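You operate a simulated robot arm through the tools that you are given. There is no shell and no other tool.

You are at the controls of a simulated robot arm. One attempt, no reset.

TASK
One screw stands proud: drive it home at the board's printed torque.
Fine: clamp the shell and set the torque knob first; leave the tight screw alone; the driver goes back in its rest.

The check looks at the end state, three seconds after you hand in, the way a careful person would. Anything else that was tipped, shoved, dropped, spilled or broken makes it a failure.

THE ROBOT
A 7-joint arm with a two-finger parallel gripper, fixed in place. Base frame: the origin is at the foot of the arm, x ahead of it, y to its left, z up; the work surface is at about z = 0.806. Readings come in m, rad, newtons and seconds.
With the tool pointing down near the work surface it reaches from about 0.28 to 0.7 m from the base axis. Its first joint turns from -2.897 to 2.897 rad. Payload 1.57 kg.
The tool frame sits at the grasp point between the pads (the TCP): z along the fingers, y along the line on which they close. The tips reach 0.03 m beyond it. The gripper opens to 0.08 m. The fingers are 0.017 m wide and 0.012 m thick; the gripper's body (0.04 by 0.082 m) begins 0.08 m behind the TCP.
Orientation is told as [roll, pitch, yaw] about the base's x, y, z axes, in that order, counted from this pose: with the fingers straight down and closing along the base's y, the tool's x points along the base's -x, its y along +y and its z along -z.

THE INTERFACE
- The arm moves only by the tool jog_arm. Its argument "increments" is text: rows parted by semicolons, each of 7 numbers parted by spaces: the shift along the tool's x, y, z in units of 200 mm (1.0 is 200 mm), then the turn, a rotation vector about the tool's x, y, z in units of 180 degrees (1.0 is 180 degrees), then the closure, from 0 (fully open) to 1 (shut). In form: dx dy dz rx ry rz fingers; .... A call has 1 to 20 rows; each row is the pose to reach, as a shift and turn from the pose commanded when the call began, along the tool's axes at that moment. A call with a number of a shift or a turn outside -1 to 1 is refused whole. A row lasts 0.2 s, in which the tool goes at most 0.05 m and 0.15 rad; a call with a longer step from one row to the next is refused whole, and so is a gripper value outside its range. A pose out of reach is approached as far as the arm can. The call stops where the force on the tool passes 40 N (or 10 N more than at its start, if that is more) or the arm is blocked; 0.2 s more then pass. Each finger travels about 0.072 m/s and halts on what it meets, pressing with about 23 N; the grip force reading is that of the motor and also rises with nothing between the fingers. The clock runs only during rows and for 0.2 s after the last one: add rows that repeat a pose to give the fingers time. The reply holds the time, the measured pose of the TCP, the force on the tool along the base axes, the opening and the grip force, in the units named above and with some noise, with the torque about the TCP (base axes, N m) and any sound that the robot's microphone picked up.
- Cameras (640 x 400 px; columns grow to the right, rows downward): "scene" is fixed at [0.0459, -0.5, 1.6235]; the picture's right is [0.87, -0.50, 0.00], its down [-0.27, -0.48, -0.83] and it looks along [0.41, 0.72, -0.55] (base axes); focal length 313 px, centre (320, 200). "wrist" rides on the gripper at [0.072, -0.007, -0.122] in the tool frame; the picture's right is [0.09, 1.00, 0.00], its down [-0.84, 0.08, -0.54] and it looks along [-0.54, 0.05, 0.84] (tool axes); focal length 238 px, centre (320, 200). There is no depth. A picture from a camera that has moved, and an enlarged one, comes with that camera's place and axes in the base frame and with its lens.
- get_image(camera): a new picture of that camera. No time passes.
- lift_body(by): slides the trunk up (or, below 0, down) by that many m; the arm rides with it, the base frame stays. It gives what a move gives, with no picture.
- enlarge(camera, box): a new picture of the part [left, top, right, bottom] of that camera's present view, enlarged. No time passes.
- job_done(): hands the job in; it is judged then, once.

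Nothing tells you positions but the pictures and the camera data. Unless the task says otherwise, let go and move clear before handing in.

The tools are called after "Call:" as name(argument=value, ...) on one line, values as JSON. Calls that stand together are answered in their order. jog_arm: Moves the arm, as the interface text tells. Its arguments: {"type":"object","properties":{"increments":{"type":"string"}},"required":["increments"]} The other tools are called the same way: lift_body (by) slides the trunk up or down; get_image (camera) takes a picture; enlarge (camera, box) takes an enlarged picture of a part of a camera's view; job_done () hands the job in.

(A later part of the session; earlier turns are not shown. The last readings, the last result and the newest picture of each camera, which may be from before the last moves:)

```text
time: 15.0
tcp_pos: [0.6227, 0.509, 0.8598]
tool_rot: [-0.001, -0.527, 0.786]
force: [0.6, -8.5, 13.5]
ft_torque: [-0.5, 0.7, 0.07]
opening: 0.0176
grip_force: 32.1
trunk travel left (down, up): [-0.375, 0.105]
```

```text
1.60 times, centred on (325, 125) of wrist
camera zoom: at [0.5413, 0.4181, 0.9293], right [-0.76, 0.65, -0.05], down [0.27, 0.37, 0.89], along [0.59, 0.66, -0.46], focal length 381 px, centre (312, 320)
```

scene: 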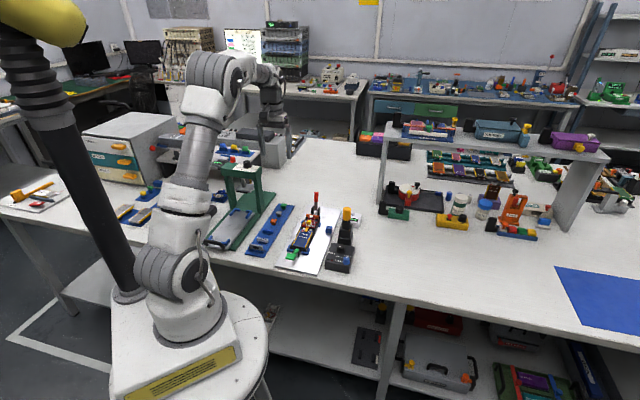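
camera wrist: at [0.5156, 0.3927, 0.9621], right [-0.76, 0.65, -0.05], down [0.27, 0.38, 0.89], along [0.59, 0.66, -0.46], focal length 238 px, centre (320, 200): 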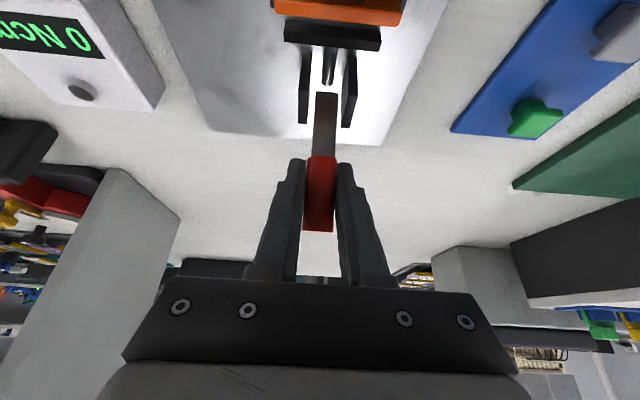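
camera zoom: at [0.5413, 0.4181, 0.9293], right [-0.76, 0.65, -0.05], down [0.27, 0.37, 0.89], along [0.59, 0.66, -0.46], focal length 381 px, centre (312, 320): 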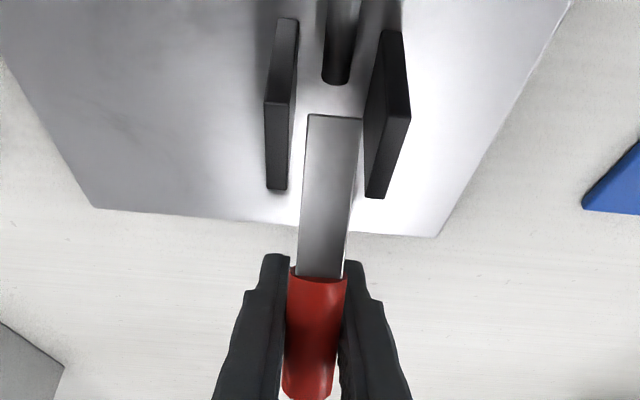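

The rod has now advanced about 16 mm and is still moving with the handle. I'll keep following the arc down, watching fingertip clearance to the table.

Call:
jog_arm(increments="0.005 0 0.02 0 0 0 1; 0.011 0 0.04 0 0 0 1; 0.019 0 0.063 0 0 0 1; 0.024 0 0.075 0 0 0 1; 0.024 0 0.075 0 0 0 1")

Call:
enlarge(camera="scene", box=[300, 185, 335, 220])

Call:
get_image(camera="wrist")

```text
time: 16.2
tcp_pos: [0.6268, 0.5135, 0.8462]
tool_rot: [-0.001, -0.53, 0.786]
force: [11.5, 3.0, 18.7]
ft_torque: [-0.65, 0.8, 0.08]
opening: 0.0178
grip_force: 31.9
trunk travel left (down, up): [-0.375, 0.105]
```

```text
11.43 times, centred on (318, 202) of scene
camera zoom: at [0.0459, -0.5, 1.6235], right [0.87, -0.5, 0.0], down [-0.27, -0.48, -0.83], along [0.41, 0.72, -0.55], focal length 3573 px, centre (349, 171)
```

zoom: 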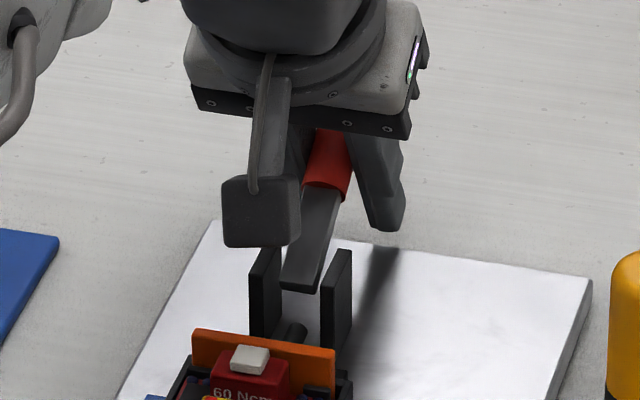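

```text
taken
camera wrist: at [0.5448, 0.4217, 0.9151], right [-0.76, 0.65, -0.05], down [0.26, 0.37, 0.89], along [0.59, 0.66, -0.45], focal length 238 px, centre (320, 200)
```

wrist: 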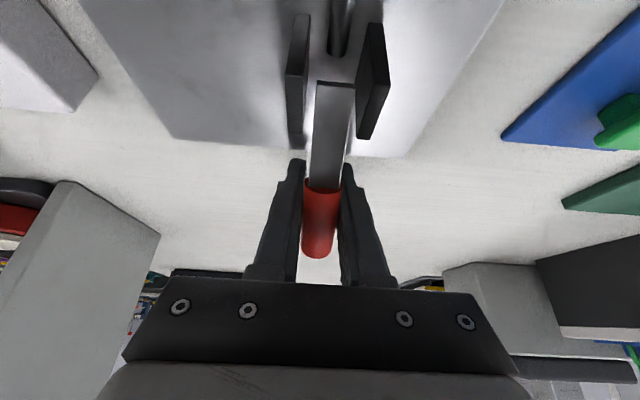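

The handle is at about 59°, but it has slid up between the fingers toward the palm. I'll open the fingers, back away along the tool axis, see whether the handle stays put, and then push it down from above with closed fingers.

Call:
jog_arm(increments="0 0 0 0 0 0 0.6; 0 0 0 0 0 0 0.4; 0 0 -0.1 0 0 0 0.4; 0 0 -0.25 0 0 0 0.4; 0 0 -0.40 0 0 0 0.4; 0 0 -0.40 0 0 0 0.4")

Call:
enlarge(camera="scene", box=[300, 185, 335, 220])

Call:
get_image(camera="wrist")

```text
time: 17.6
tcp_pos: [0.5996, 0.4835, 0.9128]
tool_rot: [0.001, -0.522, 0.785]
force: [0.9, 0.1, -0.5]
ft_torque: [0.02, 0.04, -0.03]
opening: 0.0482
grip_force: 0.1
trunk travel left (down, up): [-0.375, 0.105]
```

```text
11.43 times, centred on (318, 202) of scene
camera zoom: at [0.0459, -0.5, 1.6235], right [0.87, -0.5, 0.0], down [-0.27, -0.48, -0.83], along [0.41, 0.72, -0.55], focal length 3573 px, centre (349, 171)
```

zoom: 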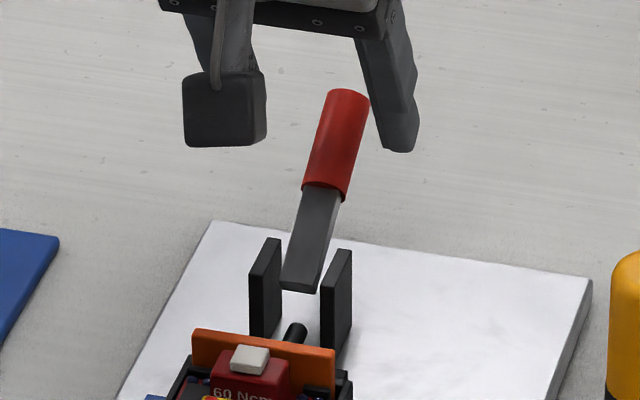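

```text
taken
camera wrist: at [0.5163, 0.3926, 0.9825], right [-0.76, 0.65, -0.05], down [0.27, 0.38, 0.89], along [0.59, 0.66, -0.46], focal length 238 px, centre (320, 200)
```

wrist: 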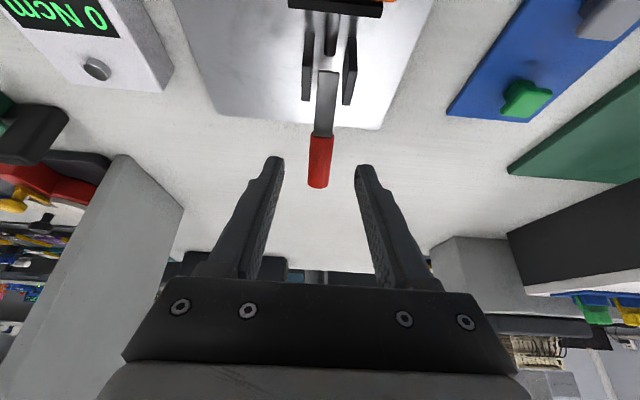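

The handle stays at about 60°. Now I'll close the fingers above it and press it down.

Call:
jog_arm(increments="0 0.012 0 0 0 0 0.7; 0 0.012 0 0 0 0 1; 0 0.012 0 0 0 0 1; 0 0.012 0 0 0 0 1; 0.008 0.012 0.05 0 0 0 1; 0.016 0.012 0.09 0 0 0 1; 0.022 0.012 0.13 0 0 0 1; 0.028 0.012 0.17 0 0 0 1; 0.033 0.012 0.20 0 0 0 1; 0.036 0.012 0.222 0 0 0 1; 0.036 0.012 0.222 0 0 0 1")

Call:
enlarge(camera="scene", box=[300, 185, 335, 220])

Call:
get_image(camera="wrist")

```text
time: 19.9
tcp_pos: [0.6108, 0.5011, 0.8805]
tool_rot: [-0.003, -0.544, 0.785]
force: [-3.8, -2.9, 13.1]
ft_torque: [-0.07, -0.01, -0.02]
opening: 0.0001
grip_force: 21.3
trunk travel left (down, up): [-0.375, 0.105]
stopped in row 11: the force on the tool passed its limit at 41 N (the readings are from after the stop); the commanded pose is now the measured one
```

```text
11.43 times, centred on (318, 202) of scene
camera zoom: at [0.0459, -0.5, 1.6235], right [0.87, -0.5, 0.0], down [-0.27, -0.48, -0.83], along [0.41, 0.72, -0.55], focal length 3573 px, centre (349, 171)
```

zoom: 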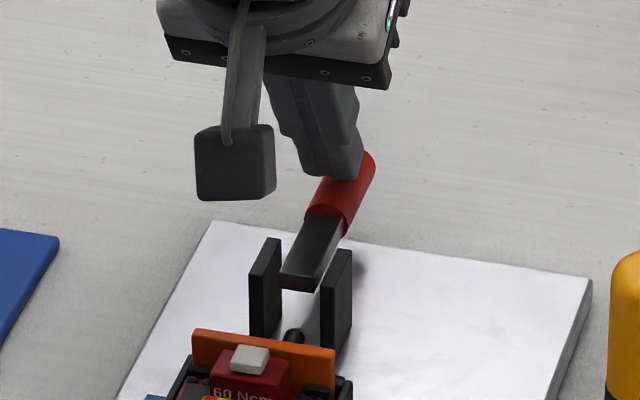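

```text
taken
camera wrist: at [0.5283, 0.4086, 0.9483], right [-0.76, 0.65, -0.05], down [0.25, 0.36, 0.9], along [0.6, 0.67, -0.44], focal length 238 px, centre (320, 200)
```

wrist: 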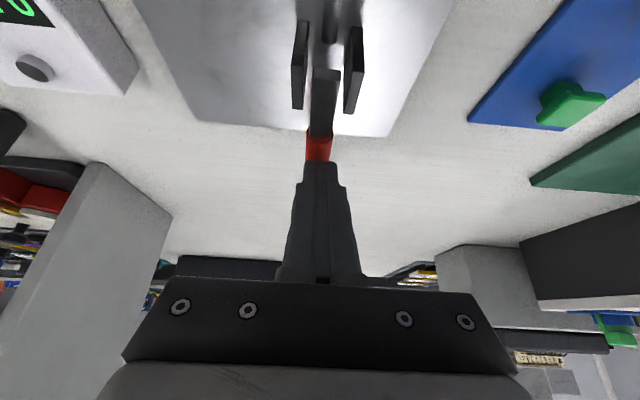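

The handle is now essentially horizontal and against a firm stop. I'll retract and check from above that the pad touches the shell.

Call:
jog_arm(increments="0 0 -0.12 0 0 0 1; 0.05 0 -0.3 0 0.04 0 1; 0.10 0 -0.45 0 0.08 0 1; 0.15 0 -0.6 0 0.12 0 1; 0.20 0 -0.7 0 0.1667 0 1; 0.20 0 -0.7 0 0.1667 0 0.8; 0.20 0 -0.7 0 0.1667 0 0.5")

Call:
get_image(camera="wrist")

Call:
enlarge(camera="scene", box=[295, 195, 335, 235])

```text
time: 21.5
tcp_pos: [0.5344, 0.4262, 0.9771]
tool_rot: [-0.001, -0.011, 0.785]
force: [1.2, 0.0, -0.2]
ft_torque: [0.0, 0.0, 0.0]
opening: 0.04
grip_force: 0.1
trunk travel left (down, up): [-0.375, 0.105]
```

```text
taken
camera wrist: at [0.4885, 0.3698, 1.098], right [-0.77, 0.64, 0.0], down [0.53, 0.64, 0.55], along [0.35, 0.42, -0.83], focal length 238 px, centre (320, 200)
```

wrist: 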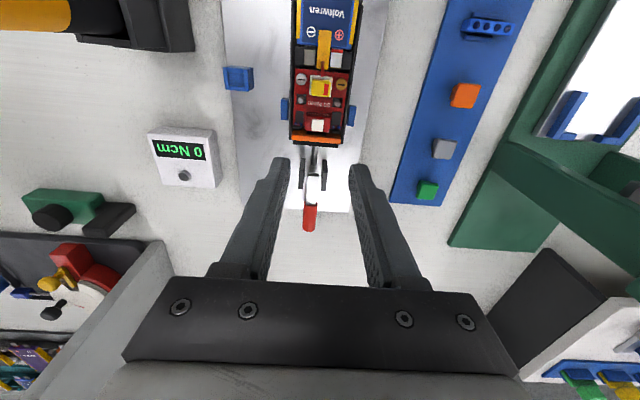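

```text
10.00 times, centred on (315, 215) of scene
camera zoom: at [0.0459, -0.5, 1.6235], right [0.87, -0.5, 0.0], down [-0.27, -0.48, -0.83], along [0.41, 0.72, -0.55], focal length 3126 px, centre (370, 50)
```

zoom: 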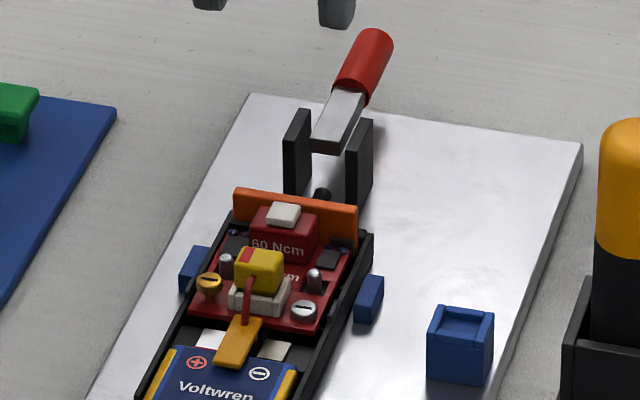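

Call:
enlarge(camera="wrist", box=[275, 110, 355, 240])

Call:
enlarge(camera="wrist", box=[285, 125, 350, 165])

Call:
enlarge(camera="scene", box=[310, 195, 335, 215])

```text
3.08 times, centred on (315, 175) of wrist
camera zoom: at [0.4885, 0.3698, 1.098], right [-0.77, 0.64, 0.0], down [0.53, 0.64, 0.55], along [0.35, 0.42, -0.83], focal length 733 px, centre (335, 277)
```

zoom: 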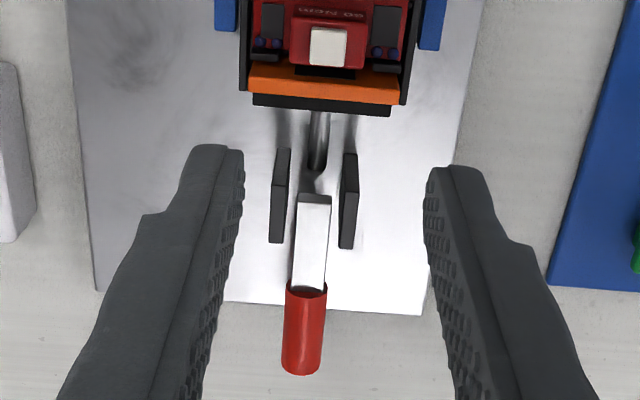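

```text
9.85 times, centred on (318, 145) of wrist
camera zoom: at [0.4885, 0.3698, 1.098], right [-0.77, 0.64, 0.0], down [0.53, 0.64, 0.55], along [0.35, 0.42, -0.83], focal length 2347 px, centre (345, 742)
```

zoom: 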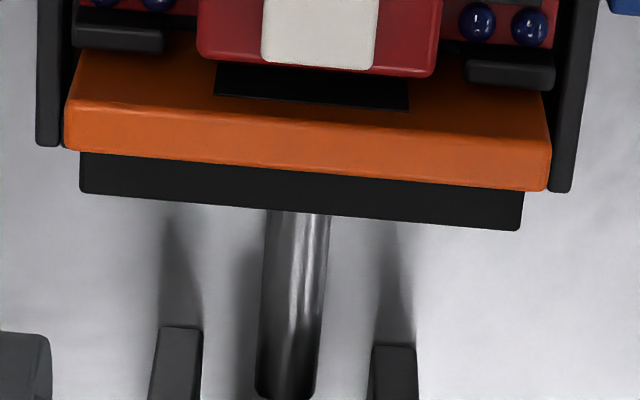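

```text
16.00 times, centred on (322, 205) of scene
camera zoom: at [0.0459, -0.5, 1.6235], right [0.87, -0.5, 0.0], down [-0.27, -0.48, -0.83], along [0.41, 0.72, -0.55], focal length 5002 px, centre (280, 120)
```

zoom: 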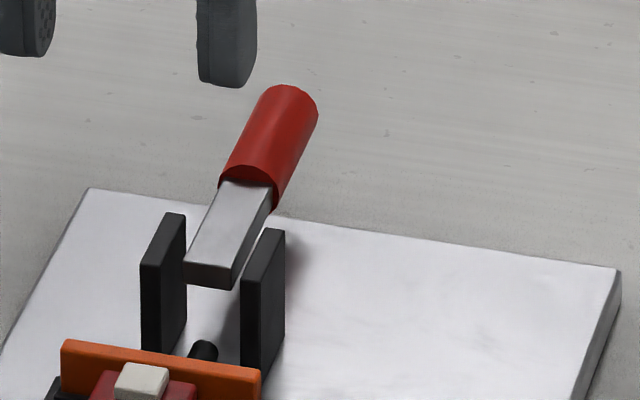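

The pad is pressed on the shell and the handle lies flat, so the shell is clamped. Next is the torque knob, whose top I place near (0.532, 0.196, 0.863). I'll move there at a safe height.

Call:
jog_arm(increments="0 0 -0.2 0 0 0 0; 0 0 -0.4 0 0 0 0; 0.18 -0.13 -0.4 0 0 0 0; 0.36 -0.26 -0.4 0 0 0 0; 0.54 -0.40 -0.4 0 0 0 0; 0.72 -0.54 -0.4 0 0 0 0; 0.90 -0.68 -0.4 0 0 0 0; 1.0 -0.82 -0.4 0 0 0 0; 1.0 -0.82 -0.4 0 0 0 0")

Call:
get_image(camera="wrist")

```text
time: 23.5
tcp_pos: [0.5079, 0.1671, 1.0545]
tool_rot: [0.0, -0.012, 0.786]
force: [-0.2, 0.6, -0.4]
ft_torque: [0.02, -0.01, -0.01]
opening: 0.0798
grip_force: 0.0
trunk travel left (down, up): [-0.375, 0.105]
```

```text
taken
camera wrist: at [0.4617, 0.1104, 1.1757], right [-0.77, 0.64, 0.0], down [0.53, 0.64, 0.55], along [0.35, 0.42, -0.83], focal length 238 px, centre (320, 200)
```

wrist: 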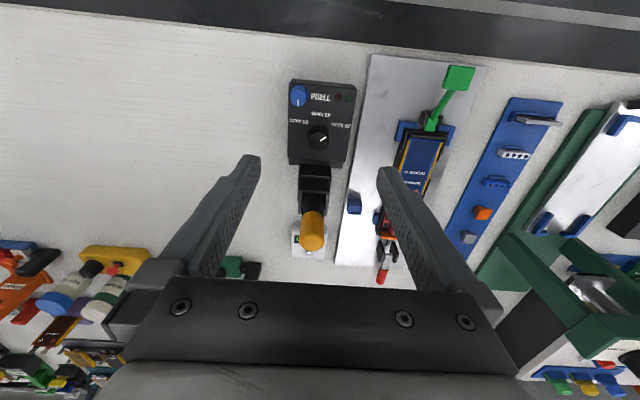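

Call:
enlarge(camera="wrist", box=[275, 70, 365, 175])

Call:
enlarge(camera="wrist", box=[275, 155, 355, 265])

Call:
enlarge(camera="scene", box=[330, 240, 360, 265])

```text
3.81 times, centred on (320, 122) of wrist
camera zoom: at [0.4617, 0.1104, 1.1757], right [-0.77, 0.64, 0.0], down [0.53, 0.64, 0.55], along [0.35, 0.42, -0.83], focal length 908 px, centre (320, 495)
```

zoom: 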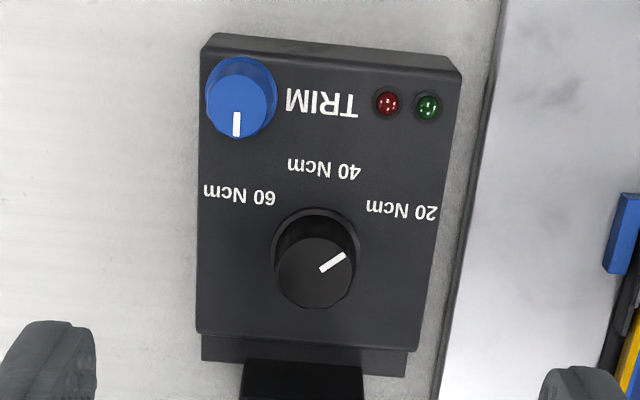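

```text
3.64 times, centred on (315, 210) of wrist
camera zoom: at [0.4617, 0.1104, 1.1757], right [-0.77, 0.64, 0.0], down [0.53, 0.64, 0.55], along [0.35, 0.42, -0.83], focal length 867 px, centre (338, 164)
```

zoom: 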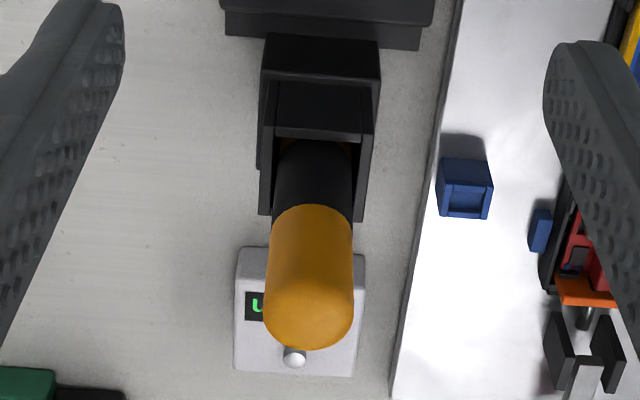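

```text
16.00 times, centred on (345, 252) of scene
camera zoom: at [0.0459, -0.5, 1.6235], right [0.87, -0.5, 0.0], down [-0.27, -0.48, -0.83], along [0.41, 0.72, -0.55], focal length 5002 px, centre (-80, -640)
```

zoom: 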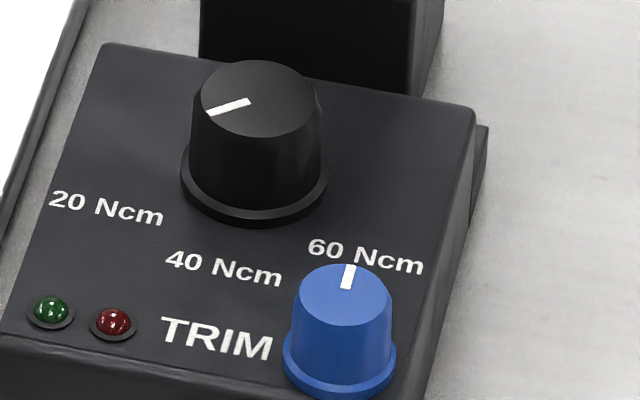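

The box is well resolved. Label directions seen from the knob centre are 20 at ≈165°, 40 at ≈225° and 60 at ≈285° in base yaw. The pointer is now near 173°. I'll zoom in for an exact reading.

Call:
enlarge(camera="wrist", box=[305, 120, 335, 155])

Call:
enlarge(camera="scene", box=[333, 242, 348, 256])

```text
11.43 times, centred on (320, 138) of wrist
camera zoom: at [0.4617, 0.1104, 1.1757], right [-0.77, 0.64, 0.0], down [0.53, 0.64, 0.55], along [0.35, 0.42, -0.83], focal length 2724 px, centre (320, 914)
```

zoom: 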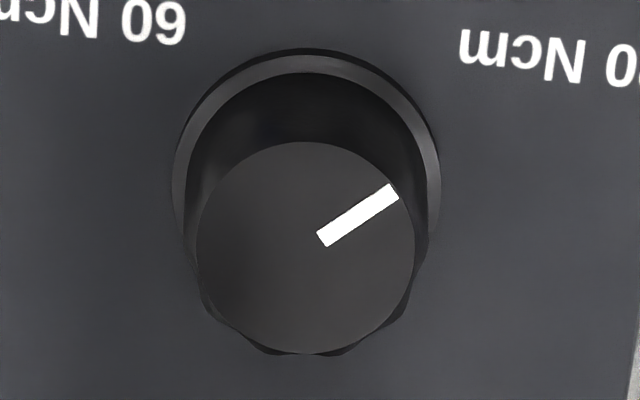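

```text
16.00 times, centred on (340, 249) of scene
camera zoom: at [0.0459, -0.5, 1.6235], right [0.87, -0.5, 0.0], down [-0.27, -0.48, -0.83], along [0.41, 0.72, -0.55], focal length 5002 px, centre (-8, -584)
```

zoom: 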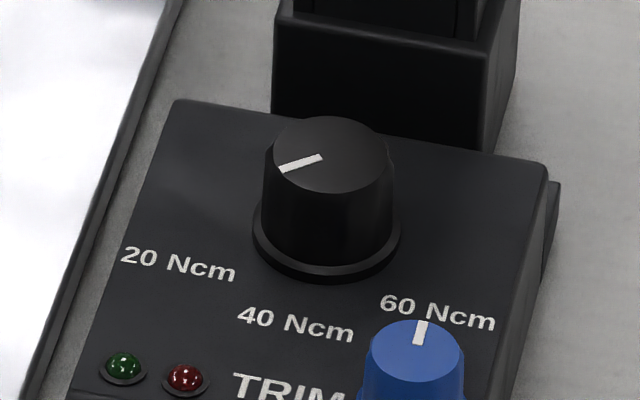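

The pointer is at about 173° and needs to reach about 285°, which is ~112° counter-clockwise seen from above. I'll do this in two grips to stay clear of the driver rest and the TRIM knob. First I'll centre above the knob at yaw 0.

Call:
jog_arm(increments="-0.03 0.001 0.1 0 0.0038 0.042 0.2; -0.06 0.003 0.2 0 0.0038 0.084 0.3; -0.09 0.004 0.3 0 0.0038 0.126 0.375; -0.12 0.005 0.4 0 0.0038 0.168 0.375; -0.15 0.007 0.5 0 0.0038 0.21 0.375; -0.186 0.008 0.5725 0 0.0038 0.25 0.375; -0.186 0.008 0.5725 0 0.0038 0.25 0.375")

Call:
get_image(camera="wrist")

Call:
enlarge(camera="scene", box=[300, 180, 390, 280])

```text
time: 25.1
tcp_pos: [0.5364, 0.1965, 0.9405]
tool_rot: [0.004, 0.002, -0.002]
force: [-0.2, 1.7, -0.6]
ft_torque: [0.03, -0.01, -0.02]
opening: 0.0498
grip_force: 0.1
trunk travel left (down, up): [-0.375, 0.105]
```

```text
taken
camera wrist: at [0.4652, 0.1892, 1.0626], right [-0.09, 1.0, 0.0], down [0.84, 0.07, 0.54], along [0.54, 0.05, -0.84], focal length 238 px, centre (320, 200)
```

wrist: 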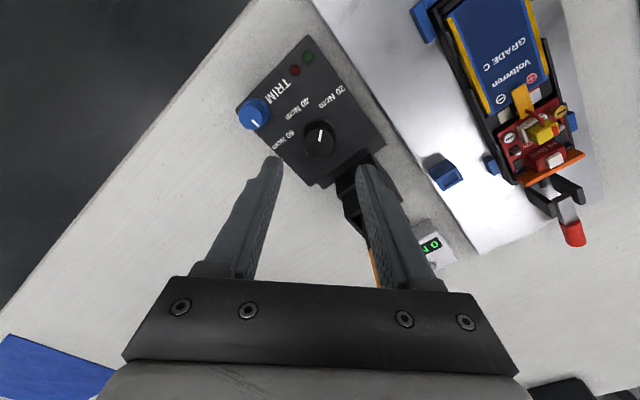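

```text
4.00 times, centred on (345, 230) of scene
camera zoom: at [0.0459, -0.5, 1.6235], right [0.87, -0.5, 0.0], down [-0.27, -0.48, -0.83], along [0.41, 0.72, -0.55], focal length 1251 px, centre (220, 80)
```

zoom: 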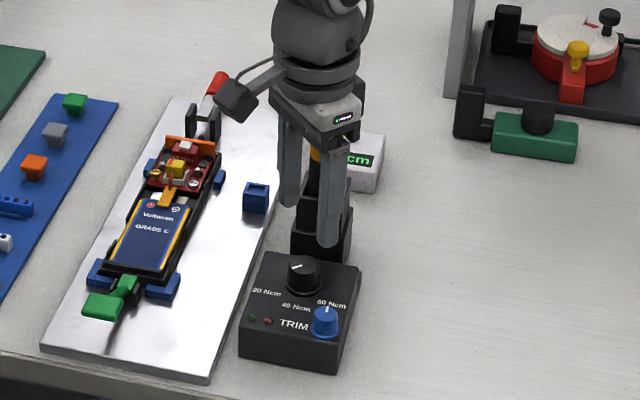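

Call:
enlarge(camera="wrist", box=[280, 90, 360, 190])

```text
4.00 times, centred on (320, 140) of wrist
camera zoom: at [0.4652, 0.1892, 1.0626], right [-0.09, 1.0, 0.0], down [0.84, 0.07, 0.54], along [0.54, 0.05, -0.84], focal length 953 px, centre (320, 440)
```

zoom: 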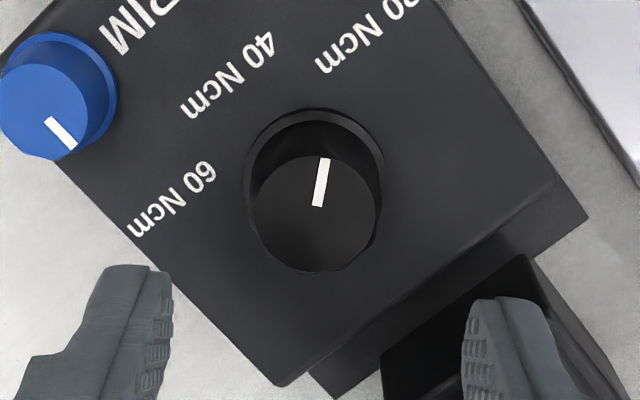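

The knob centre is at about (0.533, 0.195). I'll trim the position, narrow the opening to ~42 mm, and descend so the tips stop just above the box face.

Call:
jog_arm(increments="0.017 -0.0075 0.0 0 0 0 0.475; 0.017 -0.0075 0.10 0 0 0 0.475; 0.017 -0.0075 0.20 0 0 0 0.475; 0.017 -0.0075 0.3025 0 0 0 0.475; 0.017 -0.0075 0.3025 0 0 0 0.475")

Call:
get_image(camera="wrist")

Call:
enlarge(camera="scene", box=[325, 215, 370, 275])

```text
time: 26.3
tcp_pos: [0.5312, 0.1949, 0.879]
tool_rot: [0.003, 0.0, -0.001]
force: [-0.3, 0.4, 0.3]
ft_torque: [-0.01, 0.01, -0.01]
opening: 0.042
grip_force: 0.0
trunk travel left (down, up): [-0.375, 0.105]
```

```text
taken
camera wrist: at [0.4613, 0.1879, 1.0022], right [-0.09, 1.0, 0.0], down [0.84, 0.08, 0.54], along [0.54, 0.05, -0.84], focal length 238 px, centre (320, 200)
```

wrist: 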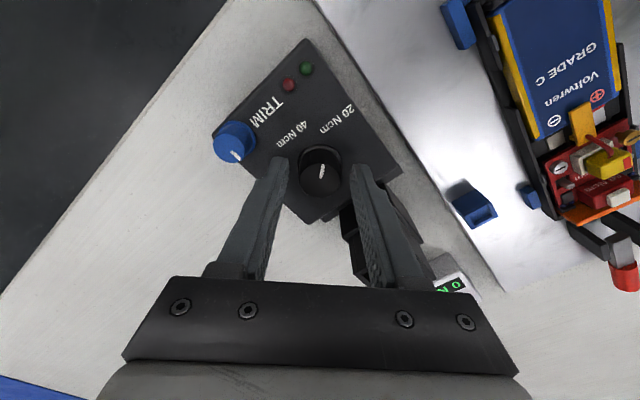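

```text
6.67 times, centred on (348, 245) of scene
camera zoom: at [0.0459, -0.5, 1.6235], right [0.87, -0.5, 0.0], down [-0.27, -0.48, -0.83], along [0.41, 0.72, -0.55], focal length 2084 px, centre (137, -100)
```

zoom: 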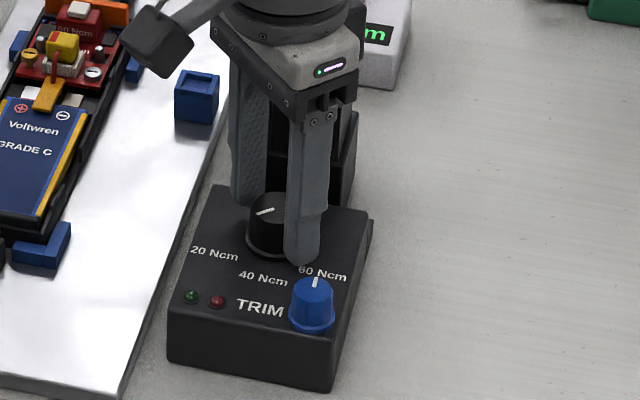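

The fingers straddle the knob cleanly. I'll close on it and rotate +56° about vertical, which is negative about tool z.

Call:
jog_arm(increments="-0.006 0 0 0 0 0 0.7; -0.006 0 0 0 0 0 1; -0.006 0 0 0 0 0 1; -0.006 0 0 0 0 0 1")

```text
time: 27.3
tcp_pos: [0.5329, 0.1943, 0.8798]
tool_rot: [0.003, 0.0, -0.001]
force: [-5.1, -0.3, 2.8]
ft_torque: [-0.15, 0.34, 0.01]
opening: 0.0298
grip_force: 39.6
trunk travel left (down, up): [-0.375, 0.105]
```

Call:
jog_arm(increments="0 0 0 0 0 -0.044 1; 0 0 0 0 0 -0.088 1; 0 0 0 0 0 -0.132 1; 0 0 0 0 0 -0.176 1; 0 0 0 0 0 -0.22 1; 0 0 0 0 0 -0.264 1; 0 0 0 0 0 -0.311 1; 0 0 0 0 0 -0.311 1")

Call:
get_image(camera="wrist")

Call:
enlarge(camera="scene", box=[325, 230, 365, 270])

```text
time: 29.1
tcp_pos: [0.5334, 0.194, 0.8798]
tool_rot: [0.002, -0.004, 0.978]
force: [-0.1, -8.0, 3.5]
ft_torque: [-0.63, 0.11, -0.03]
opening: 0.0296
grip_force: 39.1
trunk travel left (down, up): [-0.375, 0.105]
```

```text
taken
camera wrist: at [0.4995, 0.1299, 1.0021], right [-0.88, 0.48, 0.0], down [0.4, 0.74, 0.54], along [0.26, 0.48, -0.84], focal length 238 px, centre (320, 200)
```

wrist: 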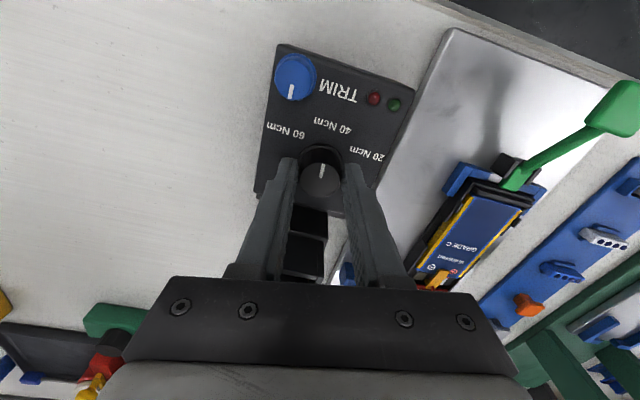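

```text
10.00 times, centred on (345, 250) of scene
camera zoom: at [0.0459, -0.5, 1.6235], right [0.87, -0.5, 0.0], down [-0.27, -0.48, -0.83], along [0.41, 0.72, -0.55], focal length 3126 px, centre (70, -300)
```

zoom: 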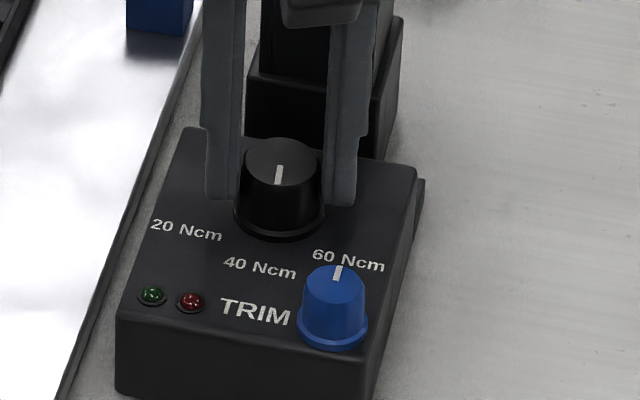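

The knob turned with the grip, and its pointer is now just past 40. I'll continue another ~53° in the same grip toward 60.

Call:
jog_arm(increments="0 0 0 0 0 -0.042 1; 0 0 0 0 0 -0.084 1; 0 0 0 0 0 -0.126 1; 0 0 0 0 0 -0.168 1; 0 0 0 0 0 -0.21 1; 0 0 0 0 0 -0.252 1; 0 0 0 0 0 -0.28 1; 0 0 0 0 0 -0.28 1")

Call:
get_image(camera="wrist")

Call:
enlarge(camera="scene", box=[325, 230, 365, 270])

```text
time: 30.9
tcp_pos: [0.5365, 0.1937, 0.8809]
tool_rot: [-0.003, -0.004, 1.857]
force: [16.1, -14.4, 3.5]
ft_torque: [-0.57, -0.5, -0.02]
opening: 0.0295
grip_force: 39.5
trunk travel left (down, up): [-0.375, 0.105]
```

```text
taken
camera wrist: at [0.5621, 0.126, 1.0021], right [-0.93, -0.37, 0.0], down [-0.31, 0.78, 0.54], along [-0.2, 0.51, -0.84], focal length 238 px, centre (320, 200)
```

wrist: 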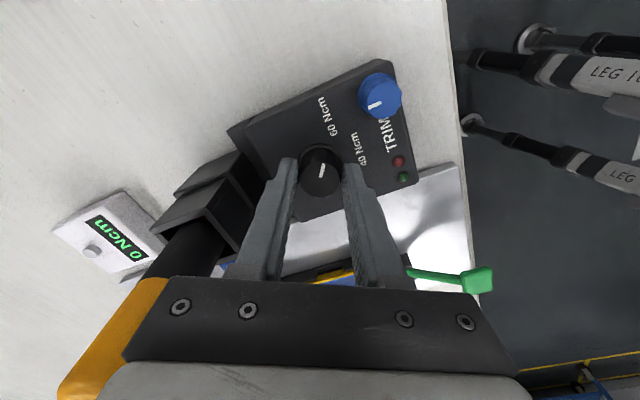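

```text
10.00 times, centred on (345, 250) of scene
camera zoom: at [0.0459, -0.5, 1.6235], right [0.87, -0.5, 0.0], down [-0.27, -0.48, -0.83], along [0.41, 0.72, -0.55], focal length 3126 px, centre (70, -300)
```

zoom: 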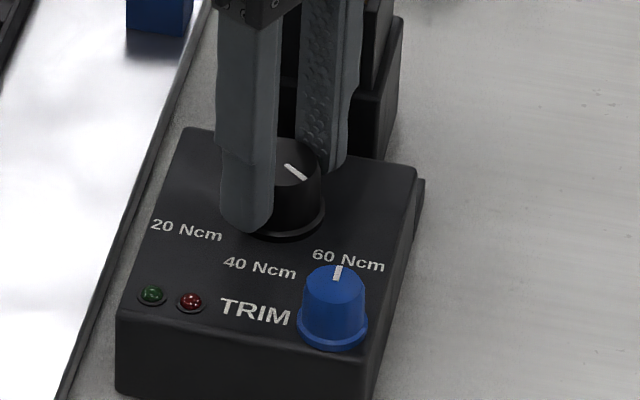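

Call:
enlarge(camera="wrist", box=[280, 80, 420, 220])

Call:
enlarge(camera="scene", box=[335, 240, 365, 265])

```text
2.86 times, centred on (350, 150) of wrist
camera zoom: at [0.5621, 0.126, 1.0021], right [-0.93, -0.37, 0.0], down [-0.31, 0.78, 0.54], along [-0.2, 0.51, -0.84], focal length 681 px, centre (234, 343)
```

zoom: 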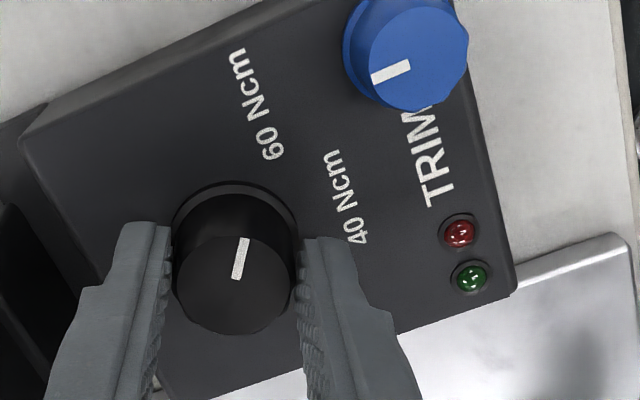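

```text
16.00 times, centred on (350, 252) of scene
camera zoom: at [0.0459, -0.5, 1.6235], right [0.87, -0.5, 0.0], down [-0.27, -0.48, -0.83], along [0.41, 0.72, -0.55], focal length 5002 px, centre (-160, -640)
```

zoom: 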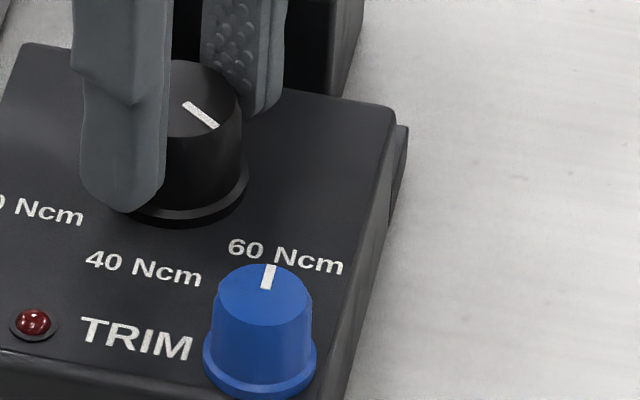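

The pointer is about 5° short of the 60 mark. I'll turn that remaining bit, then open the fingers.

Call:
jog_arm(increments="0 0 0 0 0 -0.015 1; 0 0 0 0 0 -0.031 1; 0 0 0 0 0 -0.031 1")

Call:
enlarge(camera="wrist", box=[280, 80, 420, 220])

```text
time: 31.7
tcp_pos: [0.5346, 0.1955, 0.8797]
tool_rot: [-0.001, -0.006, 1.952]
force: [19.0, -7.1, 4.0]
ft_torque: [-0.37, -0.47, -0.51]
opening: 0.0297
grip_force: 38.8
trunk travel left (down, up): [-0.375, 0.105]
```

```text
2.86 times, centred on (350, 150) of wrist
camera zoom: at [0.5682, 0.1299, 1.002], right [-0.89, -0.46, 0.0], down [-0.38, 0.74, 0.55], along [-0.25, 0.49, -0.84], focal length 681 px, centre (234, 343)
```

zoom: 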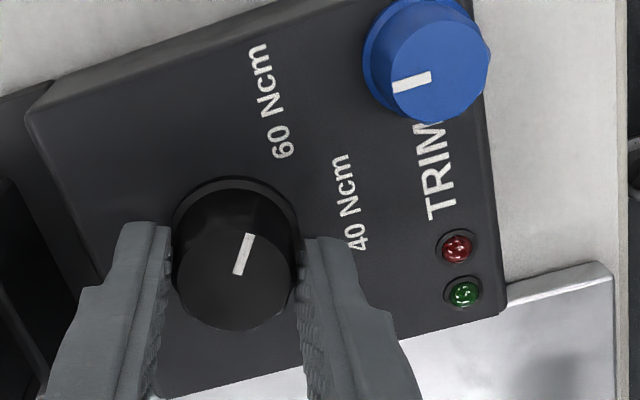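

Torque built up on that last bit, so the knob is against its end stop at the 60 end. I'll release and check the pointer from a clear view.

Call:
jog_arm(increments="0 0 0 0 0 0.01 1; 0 0 0 0 0 0.01 0.6; 0 0 0 0 0 0.01 0.475; 0 0 0 0 0 0.01 0.475; 0 0 -0.1 0 0 0.01 0.475; 0 0 -0.25 0 0 0.01 0.475; 0 0 -0.45 0 0 0.01 0.475; 0 0 -0.65 0 0 0.01 0.475; 0 0 -0.65 0 0 0.01 0.475")

Call:
get_image(camera="wrist")

Call:
enlarge(camera="scene", box=[325, 238, 360, 270])

```text
time: 33.7
tcp_pos: [0.5331, 0.1955, 1.0119]
tool_rot: [-0.001, -0.002, 1.923]
force: [0.0, 0.3, -0.2]
ft_torque: [-0.04, -0.04, 0.0]
opening: 0.042
grip_force: 0.0
trunk travel left (down, up): [-0.375, 0.105]
```

```text
taken
camera wrist: at [0.5648, 0.1289, 1.1333], right [-0.9, -0.43, 0.0], down [-0.36, 0.76, 0.55], along [-0.23, 0.49, -0.84], focal length 238 px, centre (320, 200)
```

wrist: 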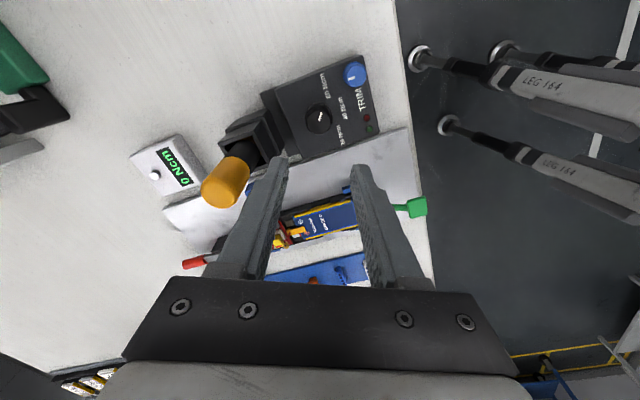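

```text
12.50 times, centred on (342, 254) of scene
camera zoom: at [0.0459, -0.5, 1.6235], right [0.87, -0.5, 0.0], down [-0.27, -0.48, -0.83], along [0.41, 0.72, -0.55], focal length 3908 px, centre (39, -475)
```

zoom: 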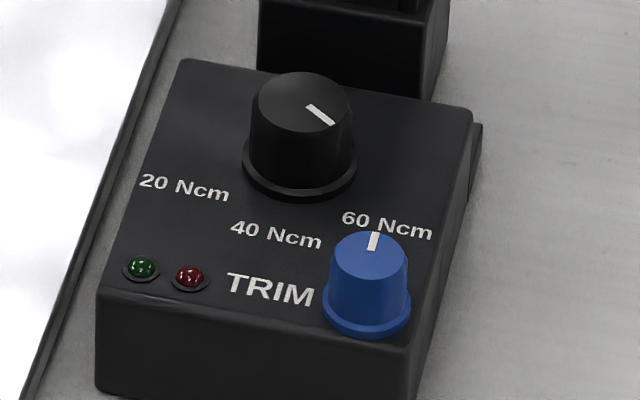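

Call:
enlarge(camera="wrist", box=[290, 50, 390, 160])

Call:
enlarge(camera="wrist", box=[190, 90, 300, 220])

```text
3.64 times, centred on (340, 105) of wrist
camera zoom: at [0.5648, 0.1289, 1.1333], right [-0.9, -0.43, 0.0], down [-0.36, 0.76, 0.55], along [-0.23, 0.49, -0.84], focal length 867 px, centre (247, 546)
```

zoom: 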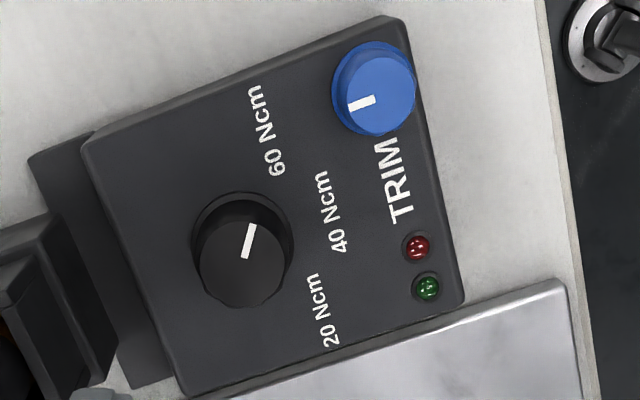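

```text
3.08 times, centred on (245, 155) of wrist
camera zoom: at [0.5648, 0.1289, 1.1333], right [-0.9, -0.43, 0.0], down [-0.36, 0.76, 0.55], along [-0.23, 0.49, -0.84], focal length 733 px, centre (551, 338)
```

zoom: 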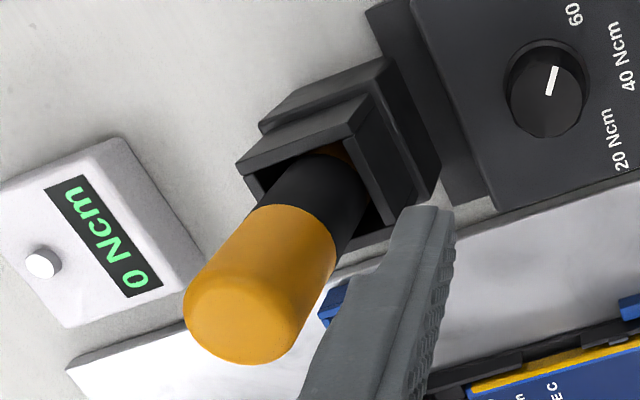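

The knob now points at 60 and the TRIM knob is untouched. Next is the driver, with its axis near (0.594, 0.256) and its top at about z 0.97. I'll move above it and check alignment.

Call:
jog_arm(increments="0 0 -0.24 0 0 0 0; -0.06 -0.13 -0.24 0 0 0 0; -0.12 -0.26 -0.24 0 0 0 0; -0.181 -0.392 -0.24 0 0 0 0; -0.181 -0.392 -0.24 0 0 0 0")

Call:
get_image(camera="wrist")

Call:
enlarge(camera="scene", box=[310, 170, 390, 270])

```text
time: 34.9
tcp_pos: [0.5952, 0.2554, 1.0573]
tool_rot: [0.001, -0.005, 1.921]
force: [0.9, 0.2, -0.7]
ft_torque: [-0.01, 0.0, -0.03]
opening: 0.0802
grip_force: 0.1
trunk travel left (down, up): [-0.375, 0.105]
```

```text
taken
camera wrist: at [0.6273, 0.1905, 1.1802], right [-0.9, -0.43, 0.0], down [-0.36, 0.76, 0.55], along [-0.23, 0.49, -0.84], focal length 238 px, centre (320, 200)
```

wrist: 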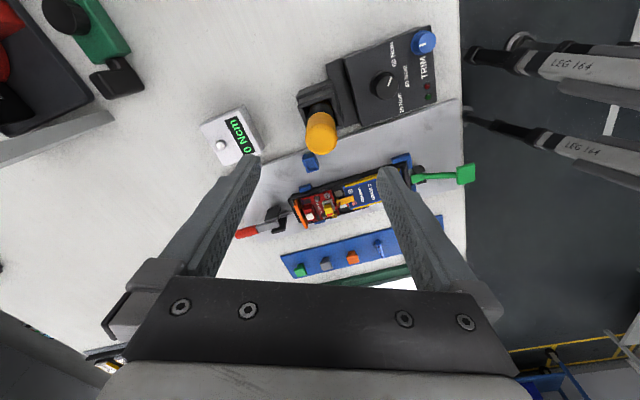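

```text
4.00 times, centred on (350, 220) of scene
camera zoom: at [0.0459, -0.5, 1.6235], right [0.87, -0.5, 0.0], down [-0.27, -0.48, -0.83], along [0.41, 0.72, -0.55], focal length 1251 px, centre (200, 120)
```

zoom: 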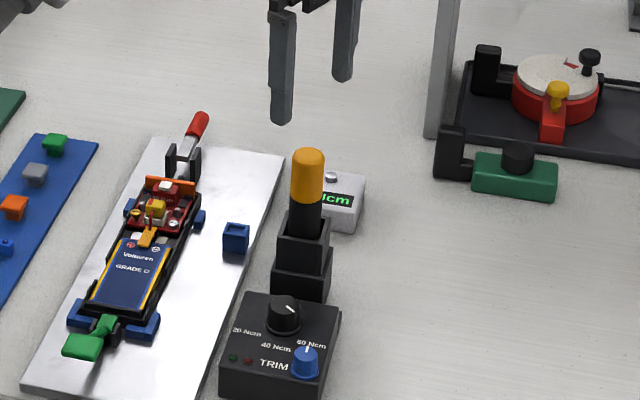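

Call:
enlarge(camera="wrist", box=[285, 85, 365, 165])

Call:
enlarge(camera="scene", box=[370, 205, 395, 250])

Call:
enlarge(camera="scene", box=[372, 202, 398, 248])

```text
5.00 times, centred on (325, 125) of wrist
camera zoom: at [0.6273, 0.1905, 1.1802], right [-0.9, -0.43, 0.0], down [-0.36, 0.76, 0.55], along [-0.23, 0.49, -0.84], focal length 1192 px, centre (295, 575)
```

zoom: 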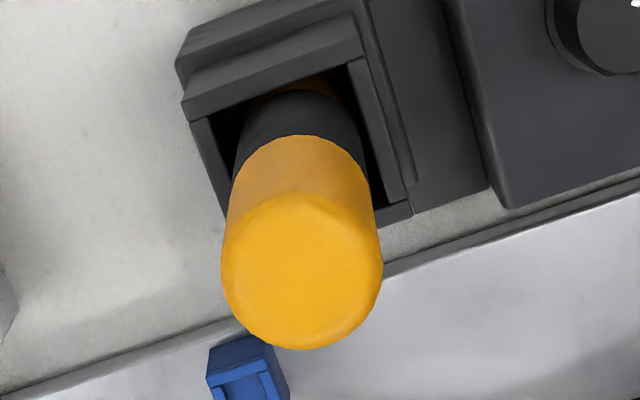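

```text
8.89 times, centred on (382, 228) of scene
camera zoom: at [0.0459, -0.5, 1.6235], right [0.87, -0.5, 0.0], down [-0.27, -0.48, -0.83], along [0.41, 0.72, -0.55], focal length 2779 px, centre (-236, -44)
```

zoom: 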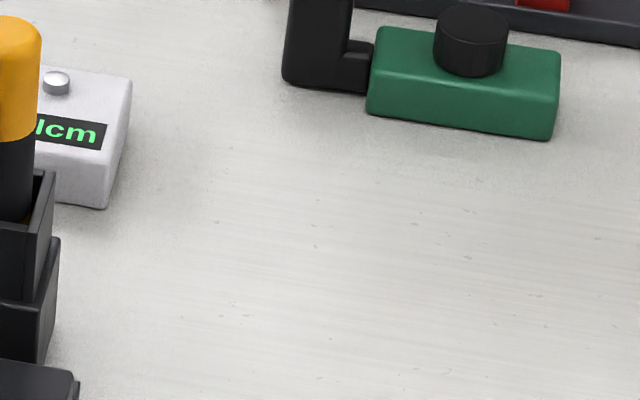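

```text
8.70 times, centred on (385, 225) of scene
camera zoom: at [0.0459, -0.5, 1.6235], right [0.87, -0.5, 0.0], down [-0.27, -0.48, -0.83], along [0.41, 0.72, -0.55], focal length 2719 px, centre (-245, -17)
```

zoom: 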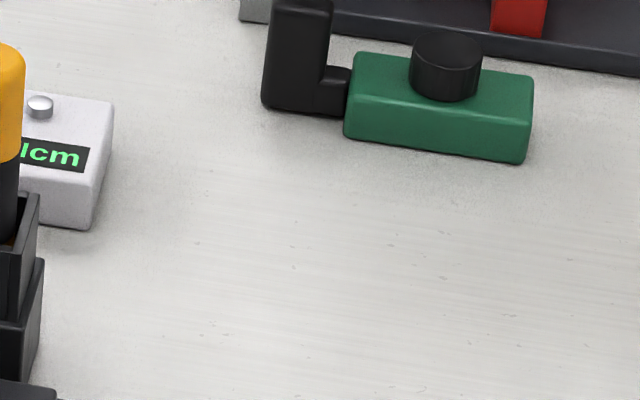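

I'm aligned over the driver to within about 1 mm. Its grip is 30 mm across and the rest rim is at z≈0.885. I'll descend with open fingers to z≈0.942 and grip.

Call:
jog_arm(increments="-0.006 0 0.15 0 0.0016 0 0; -0.006 0 0.30 0 0.0016 0 0; -0.006 0 0.45 0 0.0016 0 0; -0.006 0 0.5765 0 0.0016 0 0; -0.006 0 0.5765 0 0.0016 0 0; -0.006 0 0.5765 0 0.0016 0 0.5; -0.006 0 0.5765 0 0.0016 0 1; -0.006 0 0.5765 0 0.0016 0 1; -0.006 0 0.5765 0 0.0016 0 1")

Call:
get_image(camera="wrist")

Call:
enlarge(camera="scene", box=[320, 180, 380, 260])

```text
time: 36.9
tcp_pos: [0.5933, 0.2548, 0.9432]
tool_rot: [0.0, 0.001, 1.921]
force: [-0.5, -0.2, 0.1]
ft_torque: [0.02, -0.12, 0.0]
opening: 0.0297
grip_force: 22.7
trunk travel left (down, up): [-0.375, 0.105]
```

```text
taken
camera wrist: at [0.6252, 0.1916, 1.0653], right [-0.9, -0.43, 0.0], down [-0.36, 0.76, 0.54], along [-0.23, 0.49, -0.84], focal length 238 px, centre (320, 200)
```

wrist: 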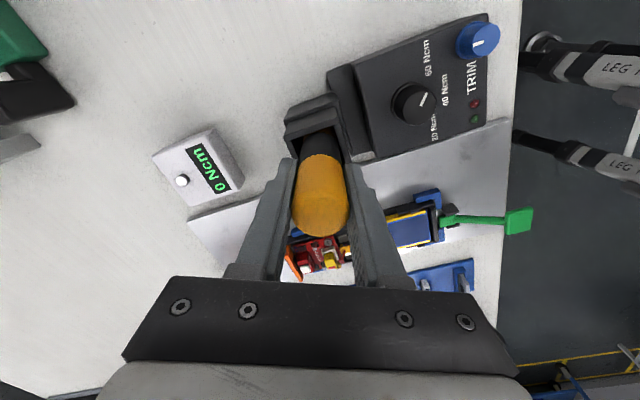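

```text
5.00 times, centred on (350, 220) of scene
camera zoom: at [0.0459, -0.5, 1.6235], right [0.87, -0.5, 0.0], down [-0.27, -0.48, -0.83], along [0.41, 0.72, -0.55], focal length 1563 px, centre (170, 100)
```

zoom: 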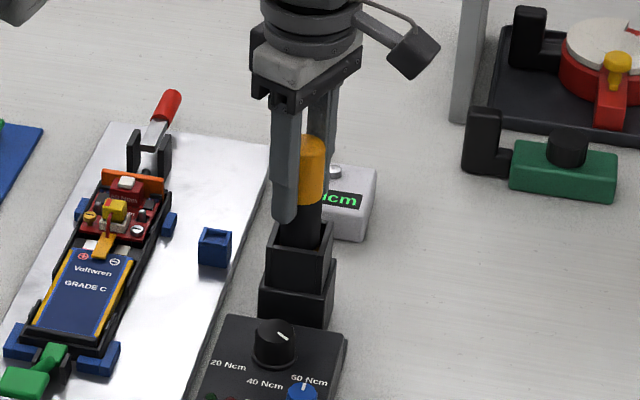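

I'm holding the driver with almost no side load. The grip pose in the rest is (0.5933, 0.2548, 0.9432), which I'll need for the return. I'll lift straight up.

Call:
jog_arm(increments="0 0 -0.08 0 0 0 1; 0 0 -0.18 0 0 0 1; 0 0 -0.30 0 0 0 1; 0 0 -0.42 0 0 0 1; 0 0 -0.54 0 0 0 1; 0 0 -0.66 0 0 0 1; 0 0 -0.75 0 0 0 1; 0 0 -0.75 0 0 0 1")

Call:
enlarge(camera="scene", box=[310, 130, 390, 260])

Call:
get_image(camera="wrist")

```text
time: 38.7
tcp_pos: [0.5952, 0.2581, 1.0931]
tool_rot: [0.001, 0.002, 1.922]
force: [0.3, 0.6, -3.7]
ft_torque: [0.0, -0.02, -0.01]
opening: 0.0295
grip_force: 23.3
trunk travel left (down, up): [-0.375, 0.105]
```

```text
3.08 times, centred on (350, 195) of scene
camera zoom: at [0.0459, -0.5, 1.6235], right [0.87, -0.5, 0.0], down [-0.27, -0.48, -0.83], along [0.41, 0.72, -0.55], focal length 962 px, centre (228, 215)
```

zoom: 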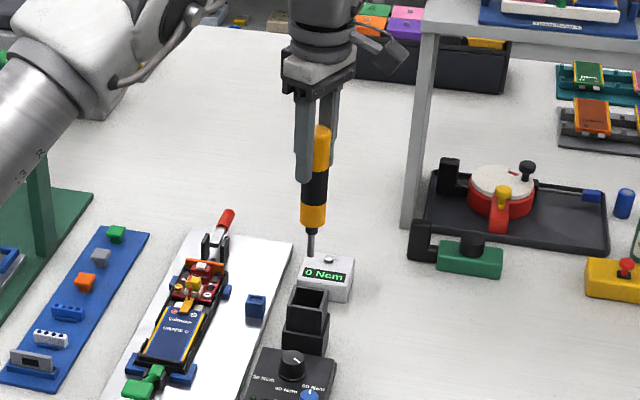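

```text
taken
camera wrist: at [0.6261, 0.1925, 1.2155], right [-0.9, -0.43, 0.0], down [-0.36, 0.76, 0.54], along [-0.23, 0.49, -0.84], focal length 238 px, centre (320, 200)
```

wrist: 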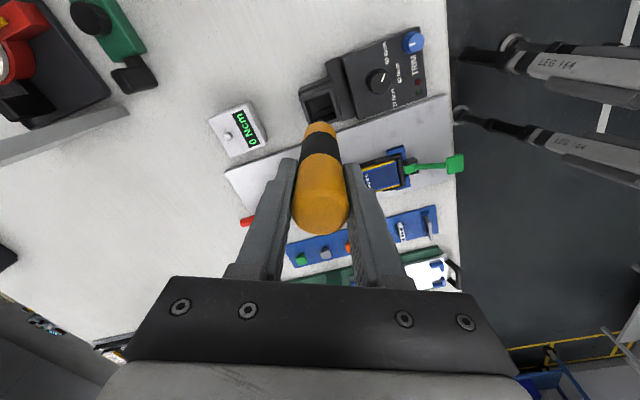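

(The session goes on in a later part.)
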